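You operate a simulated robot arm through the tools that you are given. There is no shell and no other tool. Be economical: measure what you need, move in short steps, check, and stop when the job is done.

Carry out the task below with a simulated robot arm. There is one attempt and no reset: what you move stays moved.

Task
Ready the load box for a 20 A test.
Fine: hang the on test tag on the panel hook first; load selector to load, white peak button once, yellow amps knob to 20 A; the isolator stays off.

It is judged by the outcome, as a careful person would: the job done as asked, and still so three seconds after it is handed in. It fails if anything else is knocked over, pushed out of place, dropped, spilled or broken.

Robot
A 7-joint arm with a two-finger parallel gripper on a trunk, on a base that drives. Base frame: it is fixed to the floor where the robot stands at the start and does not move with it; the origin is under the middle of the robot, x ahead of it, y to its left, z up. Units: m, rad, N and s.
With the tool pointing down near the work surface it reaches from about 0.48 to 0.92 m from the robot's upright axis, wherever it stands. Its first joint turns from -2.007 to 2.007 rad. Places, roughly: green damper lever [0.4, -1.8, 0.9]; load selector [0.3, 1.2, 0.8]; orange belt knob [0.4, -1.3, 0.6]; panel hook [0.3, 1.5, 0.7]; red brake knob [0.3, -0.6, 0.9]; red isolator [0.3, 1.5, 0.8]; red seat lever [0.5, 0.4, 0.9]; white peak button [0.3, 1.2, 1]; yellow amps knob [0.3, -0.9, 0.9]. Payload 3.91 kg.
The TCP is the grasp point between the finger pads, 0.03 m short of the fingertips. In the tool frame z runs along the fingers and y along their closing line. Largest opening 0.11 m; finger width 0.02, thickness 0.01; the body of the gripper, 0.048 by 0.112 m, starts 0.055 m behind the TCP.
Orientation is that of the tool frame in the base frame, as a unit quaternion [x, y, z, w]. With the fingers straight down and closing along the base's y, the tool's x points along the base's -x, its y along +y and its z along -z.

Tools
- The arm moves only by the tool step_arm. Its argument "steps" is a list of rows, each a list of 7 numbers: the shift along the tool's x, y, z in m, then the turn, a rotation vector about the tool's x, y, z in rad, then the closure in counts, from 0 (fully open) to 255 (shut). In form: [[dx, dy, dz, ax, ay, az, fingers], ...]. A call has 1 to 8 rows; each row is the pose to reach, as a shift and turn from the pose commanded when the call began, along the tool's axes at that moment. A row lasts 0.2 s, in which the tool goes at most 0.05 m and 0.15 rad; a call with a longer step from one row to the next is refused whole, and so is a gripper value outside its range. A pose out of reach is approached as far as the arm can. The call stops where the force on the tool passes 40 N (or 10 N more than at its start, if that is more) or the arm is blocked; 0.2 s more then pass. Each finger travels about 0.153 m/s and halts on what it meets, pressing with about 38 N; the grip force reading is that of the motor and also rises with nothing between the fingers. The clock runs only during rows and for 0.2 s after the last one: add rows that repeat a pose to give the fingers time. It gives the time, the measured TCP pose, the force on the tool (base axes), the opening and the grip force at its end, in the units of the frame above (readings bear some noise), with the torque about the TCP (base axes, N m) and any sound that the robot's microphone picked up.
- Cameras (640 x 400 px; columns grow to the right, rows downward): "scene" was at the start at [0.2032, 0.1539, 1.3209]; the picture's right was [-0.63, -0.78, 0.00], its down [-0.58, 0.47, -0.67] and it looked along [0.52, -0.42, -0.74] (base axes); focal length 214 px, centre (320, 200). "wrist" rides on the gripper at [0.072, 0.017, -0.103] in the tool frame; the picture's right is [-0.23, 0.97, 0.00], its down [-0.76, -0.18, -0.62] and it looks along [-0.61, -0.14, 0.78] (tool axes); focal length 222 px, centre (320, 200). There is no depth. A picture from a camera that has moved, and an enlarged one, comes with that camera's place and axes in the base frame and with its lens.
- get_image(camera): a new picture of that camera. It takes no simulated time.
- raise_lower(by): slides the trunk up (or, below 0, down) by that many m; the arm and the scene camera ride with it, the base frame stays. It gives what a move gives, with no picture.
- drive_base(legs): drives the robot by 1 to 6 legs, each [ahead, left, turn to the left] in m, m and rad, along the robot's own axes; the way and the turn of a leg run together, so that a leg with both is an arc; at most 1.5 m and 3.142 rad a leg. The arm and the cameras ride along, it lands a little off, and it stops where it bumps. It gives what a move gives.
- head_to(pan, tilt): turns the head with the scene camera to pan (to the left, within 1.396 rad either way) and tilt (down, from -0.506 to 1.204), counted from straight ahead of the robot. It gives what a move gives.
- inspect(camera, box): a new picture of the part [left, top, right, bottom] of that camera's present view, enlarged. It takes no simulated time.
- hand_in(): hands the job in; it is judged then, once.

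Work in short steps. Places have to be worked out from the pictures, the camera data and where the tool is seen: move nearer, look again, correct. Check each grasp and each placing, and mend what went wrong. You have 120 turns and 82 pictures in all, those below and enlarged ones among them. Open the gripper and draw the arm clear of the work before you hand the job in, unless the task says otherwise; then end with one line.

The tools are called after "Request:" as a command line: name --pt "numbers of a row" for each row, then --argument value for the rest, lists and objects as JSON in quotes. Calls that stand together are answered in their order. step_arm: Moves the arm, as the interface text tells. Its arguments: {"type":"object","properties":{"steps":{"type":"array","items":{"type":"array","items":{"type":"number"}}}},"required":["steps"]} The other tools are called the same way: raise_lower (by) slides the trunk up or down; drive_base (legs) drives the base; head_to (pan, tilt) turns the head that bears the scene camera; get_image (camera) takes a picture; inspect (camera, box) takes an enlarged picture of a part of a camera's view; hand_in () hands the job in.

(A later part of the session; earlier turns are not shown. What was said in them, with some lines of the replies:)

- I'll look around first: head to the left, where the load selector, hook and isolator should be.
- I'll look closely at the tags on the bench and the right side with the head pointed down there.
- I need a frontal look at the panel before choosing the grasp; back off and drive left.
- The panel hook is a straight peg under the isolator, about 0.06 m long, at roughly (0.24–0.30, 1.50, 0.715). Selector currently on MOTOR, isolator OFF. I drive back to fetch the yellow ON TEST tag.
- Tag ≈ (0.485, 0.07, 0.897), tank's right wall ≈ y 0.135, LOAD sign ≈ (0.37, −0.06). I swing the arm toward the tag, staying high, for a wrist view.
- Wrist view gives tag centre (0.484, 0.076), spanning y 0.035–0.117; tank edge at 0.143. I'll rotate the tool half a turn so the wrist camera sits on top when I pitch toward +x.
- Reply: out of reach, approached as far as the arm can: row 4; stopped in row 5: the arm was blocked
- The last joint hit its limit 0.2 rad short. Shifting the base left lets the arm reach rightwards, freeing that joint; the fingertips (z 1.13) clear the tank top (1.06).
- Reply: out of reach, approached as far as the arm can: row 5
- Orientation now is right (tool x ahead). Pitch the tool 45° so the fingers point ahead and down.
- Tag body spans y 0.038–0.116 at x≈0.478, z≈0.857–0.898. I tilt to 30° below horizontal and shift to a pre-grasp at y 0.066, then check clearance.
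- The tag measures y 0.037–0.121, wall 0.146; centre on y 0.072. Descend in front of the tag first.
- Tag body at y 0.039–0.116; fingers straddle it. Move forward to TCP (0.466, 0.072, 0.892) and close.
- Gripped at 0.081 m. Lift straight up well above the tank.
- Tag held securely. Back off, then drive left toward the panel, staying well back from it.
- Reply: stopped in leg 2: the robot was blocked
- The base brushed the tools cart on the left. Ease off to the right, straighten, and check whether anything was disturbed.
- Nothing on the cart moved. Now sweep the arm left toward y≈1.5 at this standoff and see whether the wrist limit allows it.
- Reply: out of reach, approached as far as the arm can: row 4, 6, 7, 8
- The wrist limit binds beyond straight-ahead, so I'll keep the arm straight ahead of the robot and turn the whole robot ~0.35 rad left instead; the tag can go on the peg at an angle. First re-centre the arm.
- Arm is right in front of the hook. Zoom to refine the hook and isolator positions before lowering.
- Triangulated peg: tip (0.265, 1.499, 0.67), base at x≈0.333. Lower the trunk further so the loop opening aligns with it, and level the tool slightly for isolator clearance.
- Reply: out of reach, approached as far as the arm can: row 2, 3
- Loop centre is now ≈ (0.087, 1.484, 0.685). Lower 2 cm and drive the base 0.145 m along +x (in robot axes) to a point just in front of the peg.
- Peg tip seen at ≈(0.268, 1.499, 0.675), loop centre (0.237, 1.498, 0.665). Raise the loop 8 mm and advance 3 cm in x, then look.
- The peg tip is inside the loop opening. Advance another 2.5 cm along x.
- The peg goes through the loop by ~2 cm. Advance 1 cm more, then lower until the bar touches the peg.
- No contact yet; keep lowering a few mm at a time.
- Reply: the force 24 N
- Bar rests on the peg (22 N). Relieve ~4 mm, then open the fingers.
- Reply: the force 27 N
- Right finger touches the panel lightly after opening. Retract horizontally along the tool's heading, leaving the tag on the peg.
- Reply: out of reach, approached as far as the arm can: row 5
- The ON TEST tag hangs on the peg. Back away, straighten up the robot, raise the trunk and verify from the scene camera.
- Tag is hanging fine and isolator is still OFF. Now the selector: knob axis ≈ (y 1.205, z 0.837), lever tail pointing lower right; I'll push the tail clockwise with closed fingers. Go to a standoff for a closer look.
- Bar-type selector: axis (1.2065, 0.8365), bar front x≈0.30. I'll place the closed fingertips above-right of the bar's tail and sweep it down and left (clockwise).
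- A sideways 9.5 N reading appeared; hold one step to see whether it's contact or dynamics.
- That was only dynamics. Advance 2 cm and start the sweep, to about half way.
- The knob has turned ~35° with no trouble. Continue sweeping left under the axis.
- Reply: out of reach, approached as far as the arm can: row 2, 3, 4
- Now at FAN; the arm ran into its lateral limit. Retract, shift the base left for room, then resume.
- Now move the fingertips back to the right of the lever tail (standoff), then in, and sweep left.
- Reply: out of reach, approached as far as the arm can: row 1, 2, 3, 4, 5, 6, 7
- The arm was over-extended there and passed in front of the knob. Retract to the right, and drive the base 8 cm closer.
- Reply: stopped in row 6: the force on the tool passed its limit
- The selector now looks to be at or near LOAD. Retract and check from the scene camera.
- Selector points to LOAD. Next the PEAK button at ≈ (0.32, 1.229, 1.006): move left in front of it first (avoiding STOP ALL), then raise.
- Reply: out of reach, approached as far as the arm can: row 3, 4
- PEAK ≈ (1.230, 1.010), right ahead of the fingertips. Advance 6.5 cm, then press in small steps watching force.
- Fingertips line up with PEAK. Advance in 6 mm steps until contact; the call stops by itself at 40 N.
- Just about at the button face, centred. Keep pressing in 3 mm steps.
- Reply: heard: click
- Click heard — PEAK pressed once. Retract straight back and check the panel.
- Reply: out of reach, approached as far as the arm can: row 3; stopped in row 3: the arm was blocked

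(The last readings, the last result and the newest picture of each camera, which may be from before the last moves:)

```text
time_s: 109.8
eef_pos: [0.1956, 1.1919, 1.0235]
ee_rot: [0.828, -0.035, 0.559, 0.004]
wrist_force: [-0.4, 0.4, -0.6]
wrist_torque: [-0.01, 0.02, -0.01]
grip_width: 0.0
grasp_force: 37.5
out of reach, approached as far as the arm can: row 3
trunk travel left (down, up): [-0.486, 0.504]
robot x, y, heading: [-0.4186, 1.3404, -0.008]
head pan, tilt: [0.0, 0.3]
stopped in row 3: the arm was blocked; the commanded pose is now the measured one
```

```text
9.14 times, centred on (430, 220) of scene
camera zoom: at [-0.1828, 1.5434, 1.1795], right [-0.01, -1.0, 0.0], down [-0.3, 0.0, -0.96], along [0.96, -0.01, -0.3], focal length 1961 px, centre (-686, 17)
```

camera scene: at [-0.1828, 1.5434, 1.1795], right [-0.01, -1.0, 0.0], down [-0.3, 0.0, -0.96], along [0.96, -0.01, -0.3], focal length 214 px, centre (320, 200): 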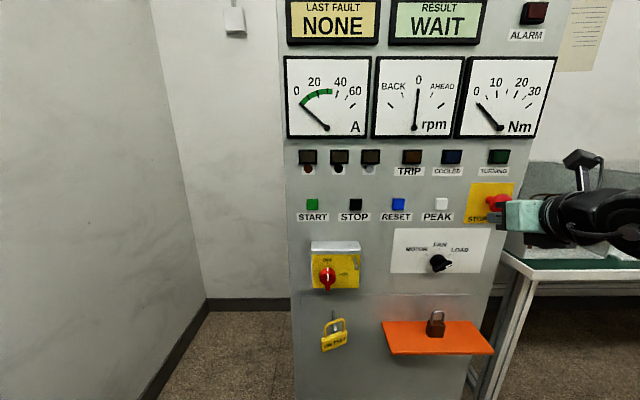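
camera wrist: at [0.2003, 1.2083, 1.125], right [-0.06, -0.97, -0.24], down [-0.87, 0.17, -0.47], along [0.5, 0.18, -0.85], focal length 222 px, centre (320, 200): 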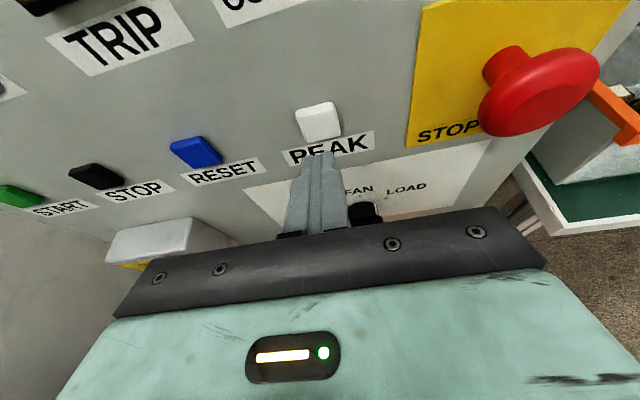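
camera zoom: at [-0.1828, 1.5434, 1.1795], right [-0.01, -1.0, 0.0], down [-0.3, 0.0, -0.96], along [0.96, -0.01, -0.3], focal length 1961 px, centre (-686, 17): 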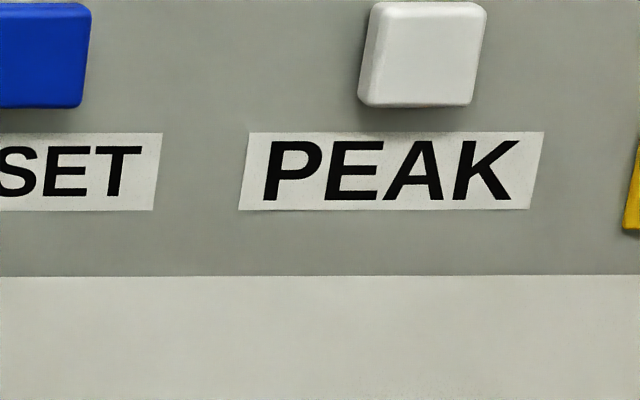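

The red peak hand on the ammeter has reset. Now back away from the panel and take a close look at the selector.

Request:
drive_base --legs '[[-0.15, 0, 0], [0, -0.15, 0]]'

Request:
head_to --pan 0.0 --tilt 0.35

Request:
inspect --camera "scene" --box '[300, 170, 420, 250]'

```text
time_s: 112.1
eef_pos: [0.0465, 1.0438, 1.0243]
ee_rot: [0.828, -0.034, 0.559, 0.004]
wrist_force: [0.0, 0.9, -0.6]
wrist_torque: [0.0, 0.0, 0.01]
grip_width: 0.0001
grasp_force: 37.9
trunk travel left (down, up): [-0.486, 0.504]
robot x, y, heading: [-0.5724, 1.189, -0.005]
head pan, tilt: [0.0, 0.3]
```

```text
time_s: 112.7
eef_pos: [0.0472, 1.0433, 1.0235]
ee_rot: [0.828, -0.033, 0.559, 0.003]
wrist_force: [0.0, -0.4, -0.5]
wrist_torque: [0.02, -0.03, 0.03]
grip_width: 0.0
grasp_force: 37.4
trunk travel left (down, up): [-0.486, 0.504]
robot x, y, heading: [-0.5677, 1.195, -0.007]
head pan, tilt: [0.0, 0.351]
```

```text
5.00 times, centred on (360, 210) of scene
camera zoom: at [-0.3335, 1.3938, 1.1748], right [-0.01, -1.0, 0.0], down [-0.34, 0.0, -0.94], along [0.94, -0.01, -0.34], focal length 1072 px, centre (120, 150)
```

zoom: 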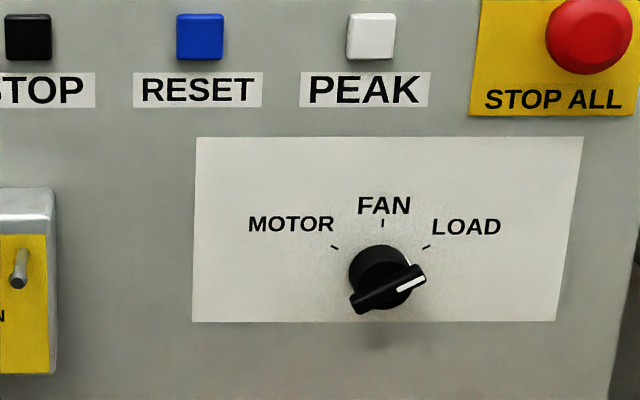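

Selector is squarely on LOAD (~62°, same detent spacing as MOTOR). Now drive along to the right for the amps knob, stopping to look.

Request:
drive_base --legs '[[0, -1.3, 0], [0, -0.35, 0]]'

Request:
head_to --pan -0.7 --tilt 0.6

Request:
get_image --camera "scene"

```text
time_s: 121.2
eef_pos: [0.0465, -0.6039, 1.0258]
ee_rot: [0.829, -0.029, 0.559, 0.0]
wrist_force: [1.0, 0.5, -1.0]
wrist_torque: [0.01, -0.01, 0.03]
grip_width: 0.0002
grasp_force: 37.3
trunk travel left (down, up): [-0.486, 0.504]
robot x, y, heading: [-0.5734, -0.4644, 0.005]
head pan, tilt: [0.0, 0.351]
```

```text
time_s: 122.2
eef_pos: [0.0468, -0.6034, 1.0252]
ee_rot: [0.829, -0.029, 0.559, 0.0]
wrist_force: [1.1, -0.7, -1.0]
wrist_torque: [0.0, -0.01, 0.03]
grip_width: 0.0
grasp_force: 38.1
trunk travel left (down, up): [-0.486, 0.504]
robot x, y, heading: [-0.5716, -0.4587, 0.006]
head pan, tilt: [-0.7, 0.6]
```

```text
16 pictures are left
camera scene: at [-0.3624, -0.3156, 1.152], right [-0.64, -0.77, 0.0], down [-0.43, 0.36, -0.83], along [0.63, -0.53, -0.56], focal length 214 px, centre (320, 200)
```

scene: 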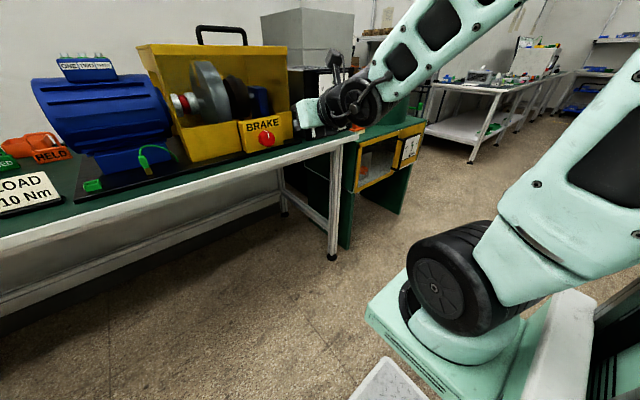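

The load box sits at the bench's right end behind the arm. Drive further right and look from straight on.

Request:
drive_base --legs '[[0, -0.45, 0]]'

Request:
head_to --pan 0.0 --tilt 0.5

Request:
get_image --camera "scene"

```text
time_s: 125.0
eef_pos: [0.0509, -1.0646, 1.025]
ee_rot: [0.828, -0.028, 0.559, -0.001]
wrist_force: [-0.6, -0.6, 0.4]
wrist_torque: [-0.01, 0.02, 0.01]
grip_width: 0.0001
grasp_force: 37.9
trunk travel left (down, up): [-0.486, 0.504]
robot x, y, heading: [-0.569, -0.9226, 0.005]
head pan, tilt: [-0.7, 0.6]
```

```text
time_s: 126.1
eef_pos: [0.05, -1.0655, 1.0241]
ee_rot: [0.828, -0.028, 0.559, -0.001]
wrist_force: [0.0, 0.6, 0.3]
wrist_torque: [0.0, 0.01, 0.01]
grip_width: 0.0
grasp_force: 37.6
trunk travel left (down, up): [-0.486, 0.504]
robot x, y, heading: [-0.5655, -0.9228, 0.003]
head pan, tilt: [0.0, 0.499]
```

```text
15 pictures are left
camera scene: at [-0.3367, -0.7197, 1.1611], right [0.01, -1.0, 0.0], down [-0.48, 0.0, -0.88], along [0.88, 0.01, -0.48], focal length 214 px, centre (320, 200)
```

scene: 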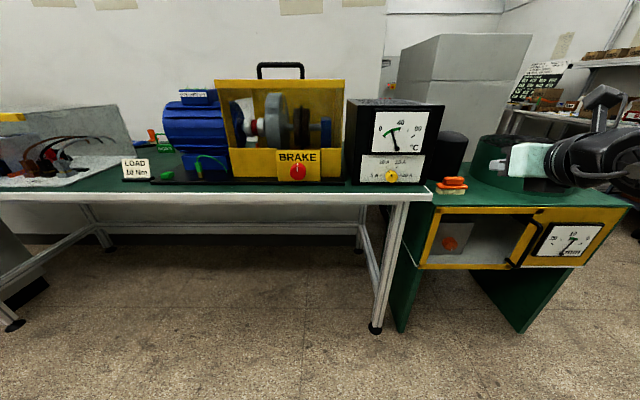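

Request:
inspect --camera "scene" --box '[345, 95, 445, 195]'

Request:
inspect --camera "scene" --box '[365, 150, 425, 190]'

```text
4.00 times, centred on (395, 145) of scene
camera zoom: at [-0.3367, -0.7197, 1.1611], right [0.01, -1.0, 0.0], down [-0.48, 0.0, -0.88], along [0.88, 0.01, -0.48], focal length 858 px, centre (20, 420)
```

zoom: 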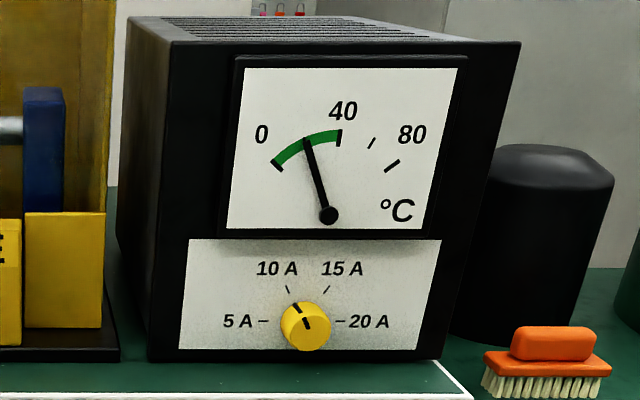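

```text
10.00 times, centred on (395, 170) of scene
camera zoom: at [-0.3367, -0.7197, 1.1611], right [0.01, -1.0, 0.0], down [-0.48, 0.0, -0.88], along [0.88, 0.01, -0.48], focal length 2145 px, centre (-430, 500)
```

zoom: 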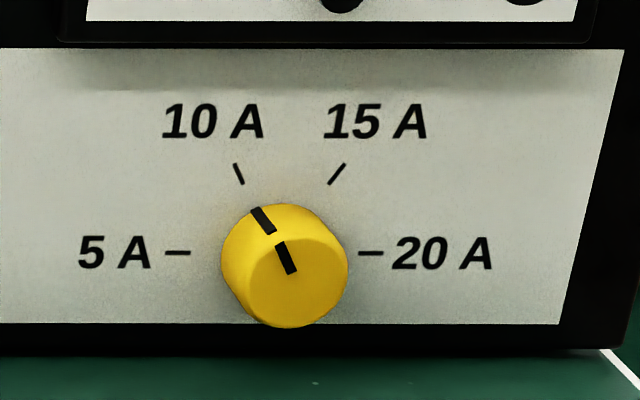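

The knob is a round one on the vertical front of the load box: axis ≈ (y −0.938, z 0.90), front x≈0.30, pointer on 10 A; 20 A is 120° clockwise. I'll unwind the wrist roll by −120° first, so I can grip and twist +120° within joint limits.

Request:
step_arm --pt "0 0 0 0 0 -0.15 255" --pt "0 0 0 0 0 -0.3 255" --pt "0 0 0 0 0 -0.45 150" --pt "0 0 0 0 0 -0.6 50" --pt "0 0 0 0 0 -0.75 0" --pt "0 0 0 0 0 -0.9 0" --pt "0 0 0 0 0 -1.05 0" --pt "0 0 0 0 0 -1.2 0"

Request:
step_arm --pt "0 0 0 0 0 -0.15 0" --pt "0 0 0 0 0 -0.3 0" --pt "0 0 0 0 0 -0.45 0" --pt "0 0 0 0 0 -0.6 0" --pt "0 0 0 0 0 -0.75 0" --pt "0 0 0 0 0 -0.9 0"

```text
time_s: 127.9
eef_pos: [0.0513, -1.065, 1.0243]
ee_rot: [0.699, 0.445, 0.461, 0.317]
wrist_force: [-0.1, -0.8, 0.6]
wrist_torque: [0.04, 0.01, 0.0]
grip_width: 0.1099
grasp_force: 0.0
trunk travel left (down, up): [-0.486, 0.504]
robot x, y, heading: [-0.5691, -0.9291, 0.007]
head pan, tilt: [0.0, 0.499]
```

```text
time_s: 129.3
eef_pos: [0.0512, -1.0641, 1.0245]
ee_rot: [0.436, 0.705, 0.279, 0.485]
wrist_force: [0.6, 0.0, -0.6]
wrist_torque: [-0.03, -0.01, -0.01]
grip_width: 0.11
grasp_force: 0.0
trunk travel left (down, up): [-0.486, 0.504]
robot x, y, heading: [-0.565, -0.9252, 0.011]
head pan, tilt: [0.0, 0.499]
```

Unwound. Now level the tool so it points straight along +x.

Request:
step_arm --pt "0 0 0 -0.117 -0.051 0 0" --pt "0 0 0 -0.235 -0.102 0 0" --pt "0 0 0 -0.352 -0.153 0 0" --pt "0 0 0 -0.352 -0.153 0 0"

```text
time_s: 130.3
eef_pos: [0.0999, -1.0704, 1.0543]
ee_rot: [0.365, 0.606, 0.363, 0.606]
wrist_force: [-0.3, 0.7, -0.3]
wrist_torque: [0.02, 0.02, 0.02]
grip_width: 0.11
grasp_force: 0.0
out of reach, approached as far as the arm can: row 1, 2, 3, 4
trunk travel left (down, up): [-0.486, 0.504]
robot x, y, heading: [-0.5678, -0.9292, 0.009]
head pan, tilt: [0.0, 0.499]
```

Level orientation achieved at this extension. Move base to bring the fingers in front of the knob, lower, and look with the wrist camera.

Request:
drive_base --legs '[[0.05, 0.126, 0]]'

Request:
raise_lower --by -0.16

Request:
get_image --camera "wrist"

Request:
get_image --camera "scene"

```text
time_s: 131.6
eef_pos: [0.1499, -0.9451, 1.0541]
ee_rot: [0.366, 0.606, 0.363, 0.606]
wrist_force: [0.2, 0.1, 0.6]
wrist_torque: [-0.01, 0.01, 0.02]
grip_width: 0.1097
grasp_force: 0.1
trunk travel left (down, up): [-0.486, 0.504]
robot x, y, heading: [-0.5216, -0.7996, 0.003]
head pan, tilt: [0.0, 0.499]
```

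```text
time_s: 133.4
eef_pos: [0.1485, -0.944, 0.8931]
ee_rot: [0.365, 0.606, 0.364, 0.606]
wrist_force: [-0.4, -0.3, 1.6]
wrist_torque: [-0.01, 0.01, -0.03]
grip_width: 0.11
grasp_force: 0.0
trunk travel left (down, up): [-0.326, 0.664]
robot x, y, heading: [-0.5166, -0.7929, 0.005]
head pan, tilt: [0.0, 0.499]
```

```text
12 pictures are left
camera wrist: at [0.0465, -0.8716, 0.875], right [0.0, 0.26, 0.97], down [-0.63, -0.75, 0.2], along [0.78, -0.6, 0.16], focal length 222 px, centre (320, 200)
```

wrist: 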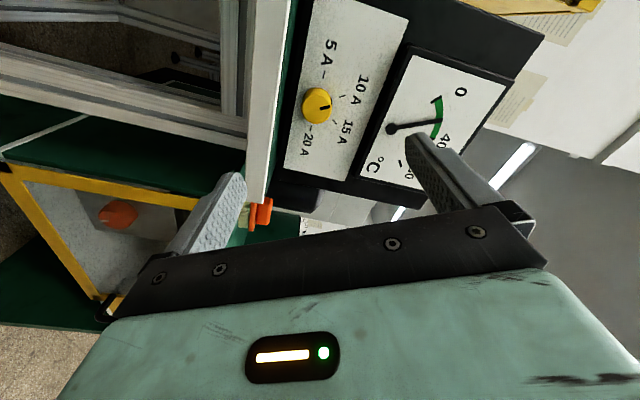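

```text
11 pictures are left
camera scene: at [-0.2864, -0.5923, 1.0011], right [0.01, -1.0, 0.0], down [-0.48, 0.0, -0.88], along [0.88, 0.0, -0.48], focal length 214 px, centre (320, 200)
```

scene: 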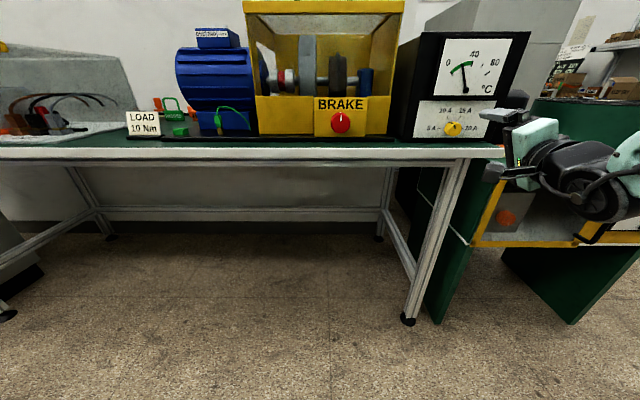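

Knob axis refined: y −0.943, z 0.892. To keep the fingers clear of the bench top (0.857), I roll another −30° and open only to ~0.07 m, then drive 9 cm closer.

Request:
step_arm --pt "0 0 0 0 0 -0.14 60" --pt "0 0 0 0 0 -0.28 93" --pt "0 0 0 0 0 -0.42 93" --pt "0 0 0 0 0 -0.55 93"

Request:
drive_base --legs '[[0.08, 0, 0]]'

Request:
get_image --camera "wrist"

```text
time_s: 134.4
eef_pos: [0.1499, -0.9439, 0.8941]
ee_rot: [0.186, 0.683, 0.184, 0.682]
wrist_force: [-0.6, -0.3, -0.1]
wrist_torque: [0.01, 0.04, -0.03]
grip_width: 0.0699
grasp_force: 0.0
trunk travel left (down, up): [-0.326, 0.664]
robot x, y, heading: [-0.5178, -0.7946, 0.007]
head pan, tilt: [0.0, 0.499]
```

```text
time_s: 135.5
eef_pos: [0.2316, -0.9438, 0.8941]
ee_rot: [0.188, 0.682, 0.185, 0.682]
wrist_force: [-0.3, -0.7, 0.0]
wrist_torque: [0.01, -0.02, -0.01]
grip_width: 0.07
grasp_force: 0.1
trunk travel left (down, up): [-0.326, 0.664]
robot x, y, heading: [-0.4388, -0.7978, 0.005]
head pan, tilt: [0.0, 0.499]
```

```text
10 pictures are left
camera wrist: at [0.128, -0.892, 0.8406], right [0.0, 0.72, 0.69], down [-0.62, -0.54, 0.57], along [0.78, -0.43, 0.45], focal length 222 px, centre (320, 200)
```

wrist: 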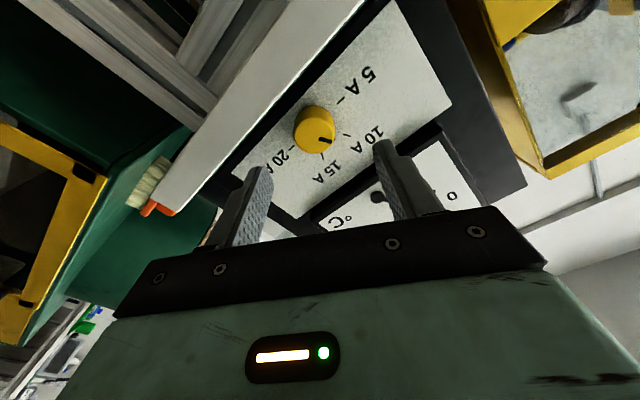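

Aligned within a couple of mm. Narrow the opening slightly and advance 6 cm so the fingers straddle the knob.

Request:
step_arm --pt "0.0015 -0.001 0.0 0 0 0 120" --pt "0.0015 -0.001 0.03 0 0 0 120" --pt "0.0015 -0.001 0.06 0 0 0 120" --pt "0.0015 -0.001 0.06 0 0 0 120"

Request:
inspect --camera "wrist" --box '[200, 60, 440, 220]'

```text
time_s: 136.5
eef_pos: [0.291, -0.9436, 0.8927]
ee_rot: [0.188, 0.683, 0.185, 0.682]
wrist_force: [0.2, -0.3, -0.1]
wrist_torque: [0.02, 0.0, 0.02]
grip_width: 0.0583
grasp_force: 0.0
trunk travel left (down, up): [-0.326, 0.664]
robot x, y, heading: [-0.4375, -0.7944, 0.005]
head pan, tilt: [0.0, 0.499]
```

```text
2.50 times, centred on (320, 140) of wrist
camera zoom: at [0.1881, -0.8915, 0.8389], right [0.0, 0.72, 0.69], down [-0.62, -0.54, 0.57], along [0.78, -0.43, 0.45], focal length 555 px, centre (320, 350)
```

zoom: 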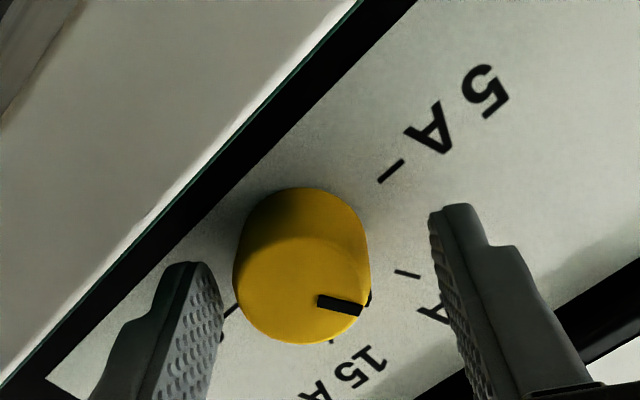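

The knob sits ~4.5 mm toward one finger; shift by that and close.

Request:
step_arm --pt "0 -0.0045 0 0 0 0 120" --pt "0 -0.0045 0 0 0 0 150" --pt "0 -0.0045 0 0 0 0 180" --pt "0 -0.0045 0 0 0 0 210" --pt "0 -0.0045 0 0 0 0 210"

```text
time_s: 137.7
eef_pos: [0.2901, -0.9488, 0.89]
ee_rot: [0.187, 0.683, 0.185, 0.682]
wrist_force: [1.9, -0.5, -2.2]
wrist_torque: [0.01, -0.08, 0.15]
grip_width: 0.0352
grasp_force: 44.5
trunk travel left (down, up): [-0.326, 0.664]
robot x, y, heading: [-0.4363, -0.7915, 0.006]
head pan, tilt: [0.0, 0.499]
```

Gripped (0.035 m). Turn clockwise, first 1.05 rad.

Request:
step_arm --pt "0 0 0 0 0 0.13 210" --pt "0 0 0 0 0 0.26 210" --pt "0 0 0 0 0 0.39 210" --pt "0 0 0 0 0 0.52 210" --pt "0 0 0 0 0 0.65 210" --pt "0 0 0 0 0 0.78 210" --pt "0 0 0 0 0 0.91 210" --pt "0 0 0 0 0 1.047 210"

Request:
inspect --camera "wrist" --box '[200, 60, 440, 220]'

```text
time_s: 139.5
eef_pos: [0.2903, -0.9476, 0.8903]
ee_rot: [0.503, 0.498, 0.502, 0.497]
wrist_force: [-18.9, 11.8, -7.6]
wrist_torque: [0.01, -0.37, 0.67]
grip_width: 0.0351
grasp_force: 44.9
trunk travel left (down, up): [-0.326, 0.664]
robot x, y, heading: [-0.4349, -0.7947, 0.007]
head pan, tilt: [0.0, 0.499]
```

```text
2.50 times, centred on (320, 140) of wrist
camera zoom: at [0.1876, -0.8748, 0.9084], right [0.0, -0.24, 0.97], down [-0.63, -0.76, -0.18], along [0.78, -0.61, -0.15], focal length 555 px, centre (320, 350)
```

zoom: 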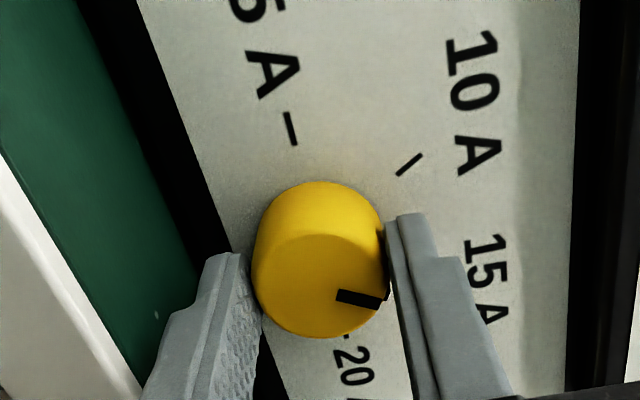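

Pointer has followed to 15 A. Continue another 1.047 rad to 20 A.

Request:
step_arm --pt "0 0 0 0 0 0.13 210" --pt "0 0 0 0 0 0.26 210" --pt "0 0 0 0 0 0.39 210" --pt "0 0 0 0 0 0.52 210" --pt "0 0 0 0 0 0.65 210" --pt "0 0 0 0 0 0.78 210" --pt "0 0 0 0 0 0.91 210" --pt "0 0 0 0 0 1.047 210"

Request:
inspect --camera "wrist" --box '[200, 60, 440, 220]'

```text
time_s: 141.3
eef_pos: [0.2903, -0.9478, 0.8911]
ee_rot: [0.685, 0.178, 0.684, 0.18]
wrist_force: [-18.1, 13.2, -0.5]
wrist_torque: [0.02, 0.78, 0.42]
grip_width: 0.0352
grasp_force: 45.6
trunk travel left (down, up): [-0.326, 0.664]
robot x, y, heading: [-0.4375, -0.7963, 0.006]
head pan, tilt: [0.0, 0.499]
```

```text
2.50 times, centred on (320, 140) of wrist
camera zoom: at [0.1875, -0.9263, 0.9621], right [0.0, -0.96, 0.28], down [-0.62, -0.22, -0.75], along [0.78, -0.18, -0.6], focal length 555 px, centre (320, 350)
```

zoom: 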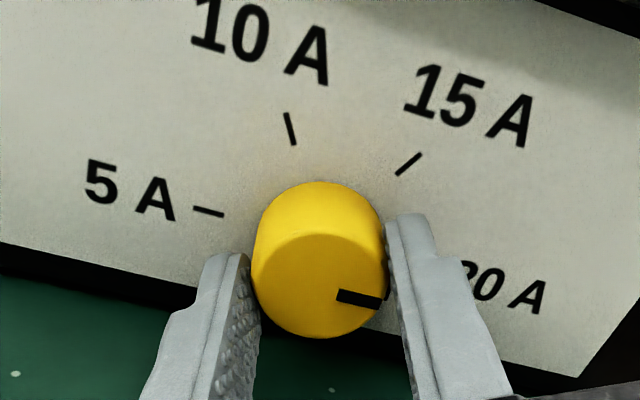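

Pointer at 20 A. Open modestly, retract straight back, then verify.

Request:
step_arm --pt "0 0 0 0 0 0 150" --pt "0 0 0 0 0 0 120" --pt "0 0 0 0 0 0 120" --pt "0 0 -0.03 0 0 0 120" --pt "0 0 -0.06 0 0 0 120"

Request:
drive_base --legs '[[-0.2, 0, 0]]'

Request:
inspect --camera "scene" --box '[380, 80, 500, 160]'

```text
time_s: 142.5
eef_pos: [0.2319, -0.95, 0.8911]
ee_rot: [0.685, 0.178, 0.683, 0.182]
wrist_force: [-0.1, -0.4, -0.7]
wrist_torque: [-0.03, 0.01, 0.02]
grip_width: 0.058
grasp_force: 0.0
trunk travel left (down, up): [-0.326, 0.664]
robot x, y, heading: [-0.4355, -0.796, 0.006]
head pan, tilt: [0.0, 0.499]
```

```text
time_s: 144.1
eef_pos: [0.0308, -0.9541, 0.891]
ee_rot: [0.685, 0.176, 0.683, 0.183]
wrist_force: [-0.3, 1.0, -0.5]
wrist_torque: [0.02, -0.02, 0.02]
grip_width: 0.0585
grasp_force: 0.0
trunk travel left (down, up): [-0.326, 0.664]
robot x, y, heading: [-0.6377, -0.7966, -0.002]
head pan, tilt: [0.0, 0.499]
```

```text
5.00 times, centred on (440, 120) of scene
camera zoom: at [-0.4037, -0.5937, 1.0011], right [0.0, -1.0, 0.0], down [-0.48, 0.0, -0.88], along [0.88, 0.0, -0.48], focal length 1072 px, centre (-280, 600)
```

zoom: 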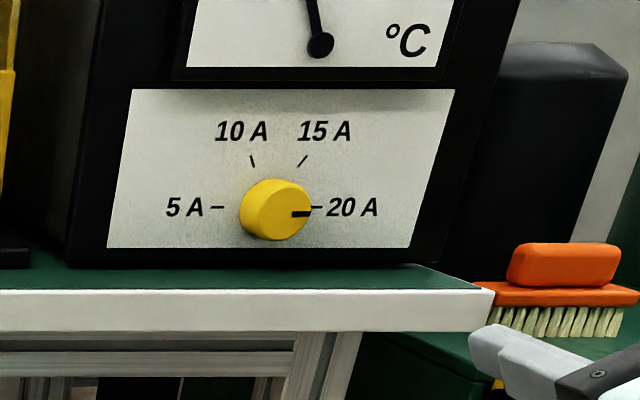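

Knob is on 20 A. Open the gripper fully and take a last distant look at the panel (tag, selector, isolator).

Request:
step_arm --pt "0 0 0 0 0 0 50" --pt "0 0 0 0 0 0 0" --pt "0 0 0 0 0 0 0"

Request:
head_to --pan 1.1 --tilt 0.2

Request:
inspect --camera "scene" --box '[240, 120, 400, 240]'

```text
time_s: 144.8
eef_pos: [0.0308, -0.9542, 0.8921]
ee_rot: [0.685, 0.178, 0.682, 0.183]
wrist_force: [0.7, -1.3, 1.7]
wrist_torque: [-0.03, 0.02, 0.01]
grip_width: 0.1101
grasp_force: 0.1
trunk travel left (down, up): [-0.326, 0.664]
robot x, y, heading: [-0.6385, -0.7978, -0.002]
head pan, tilt: [0.0, 0.499]
```

```text
time_s: 146.2
eef_pos: [0.0303, -0.9543, 0.8911]
ee_rot: [0.685, 0.178, 0.682, 0.183]
wrist_force: [0.5, 0.0, -0.4]
wrist_torque: [0.01, -0.02, 0.01]
grip_width: 0.11
grasp_force: 0.1
trunk travel left (down, up): [-0.326, 0.664]
robot x, y, heading: [-0.6348, -0.7985, 0.001]
head pan, tilt: [1.1, 0.201]
```

```text
3.33 times, centred on (320, 180) of scene
camera zoom: at [-0.4523, -0.5107, 1.0288], right [0.89, -0.46, 0.0], down [-0.09, -0.18, -0.98], along [0.45, 0.87, -0.2], focal length 715 px, centre (320, 267)
```

zoom: 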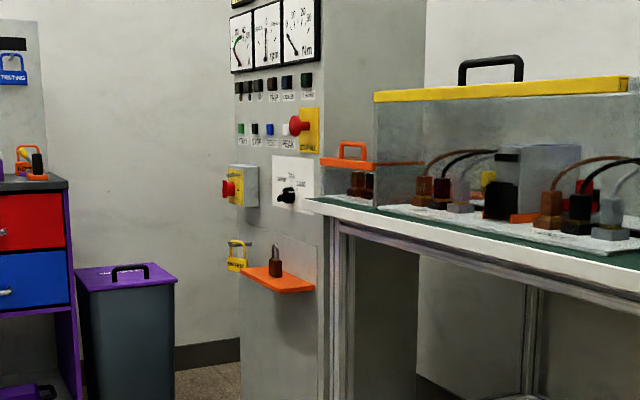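

The tag still hangs on the hook, the isolator is untouched and everything else is in place, so I'm handing in.

Request:
hand_in

```text
The job is handed in.
```

The load box is ready for the 20 A test: the ON TEST tag was hung on the panel hook first, then the selector set to LOAD, PEAK pressed once and the amps knob turned to 20 A, with the isolator left off. While driving, the base bumped the tools cart once; nothing on it appeared to move.
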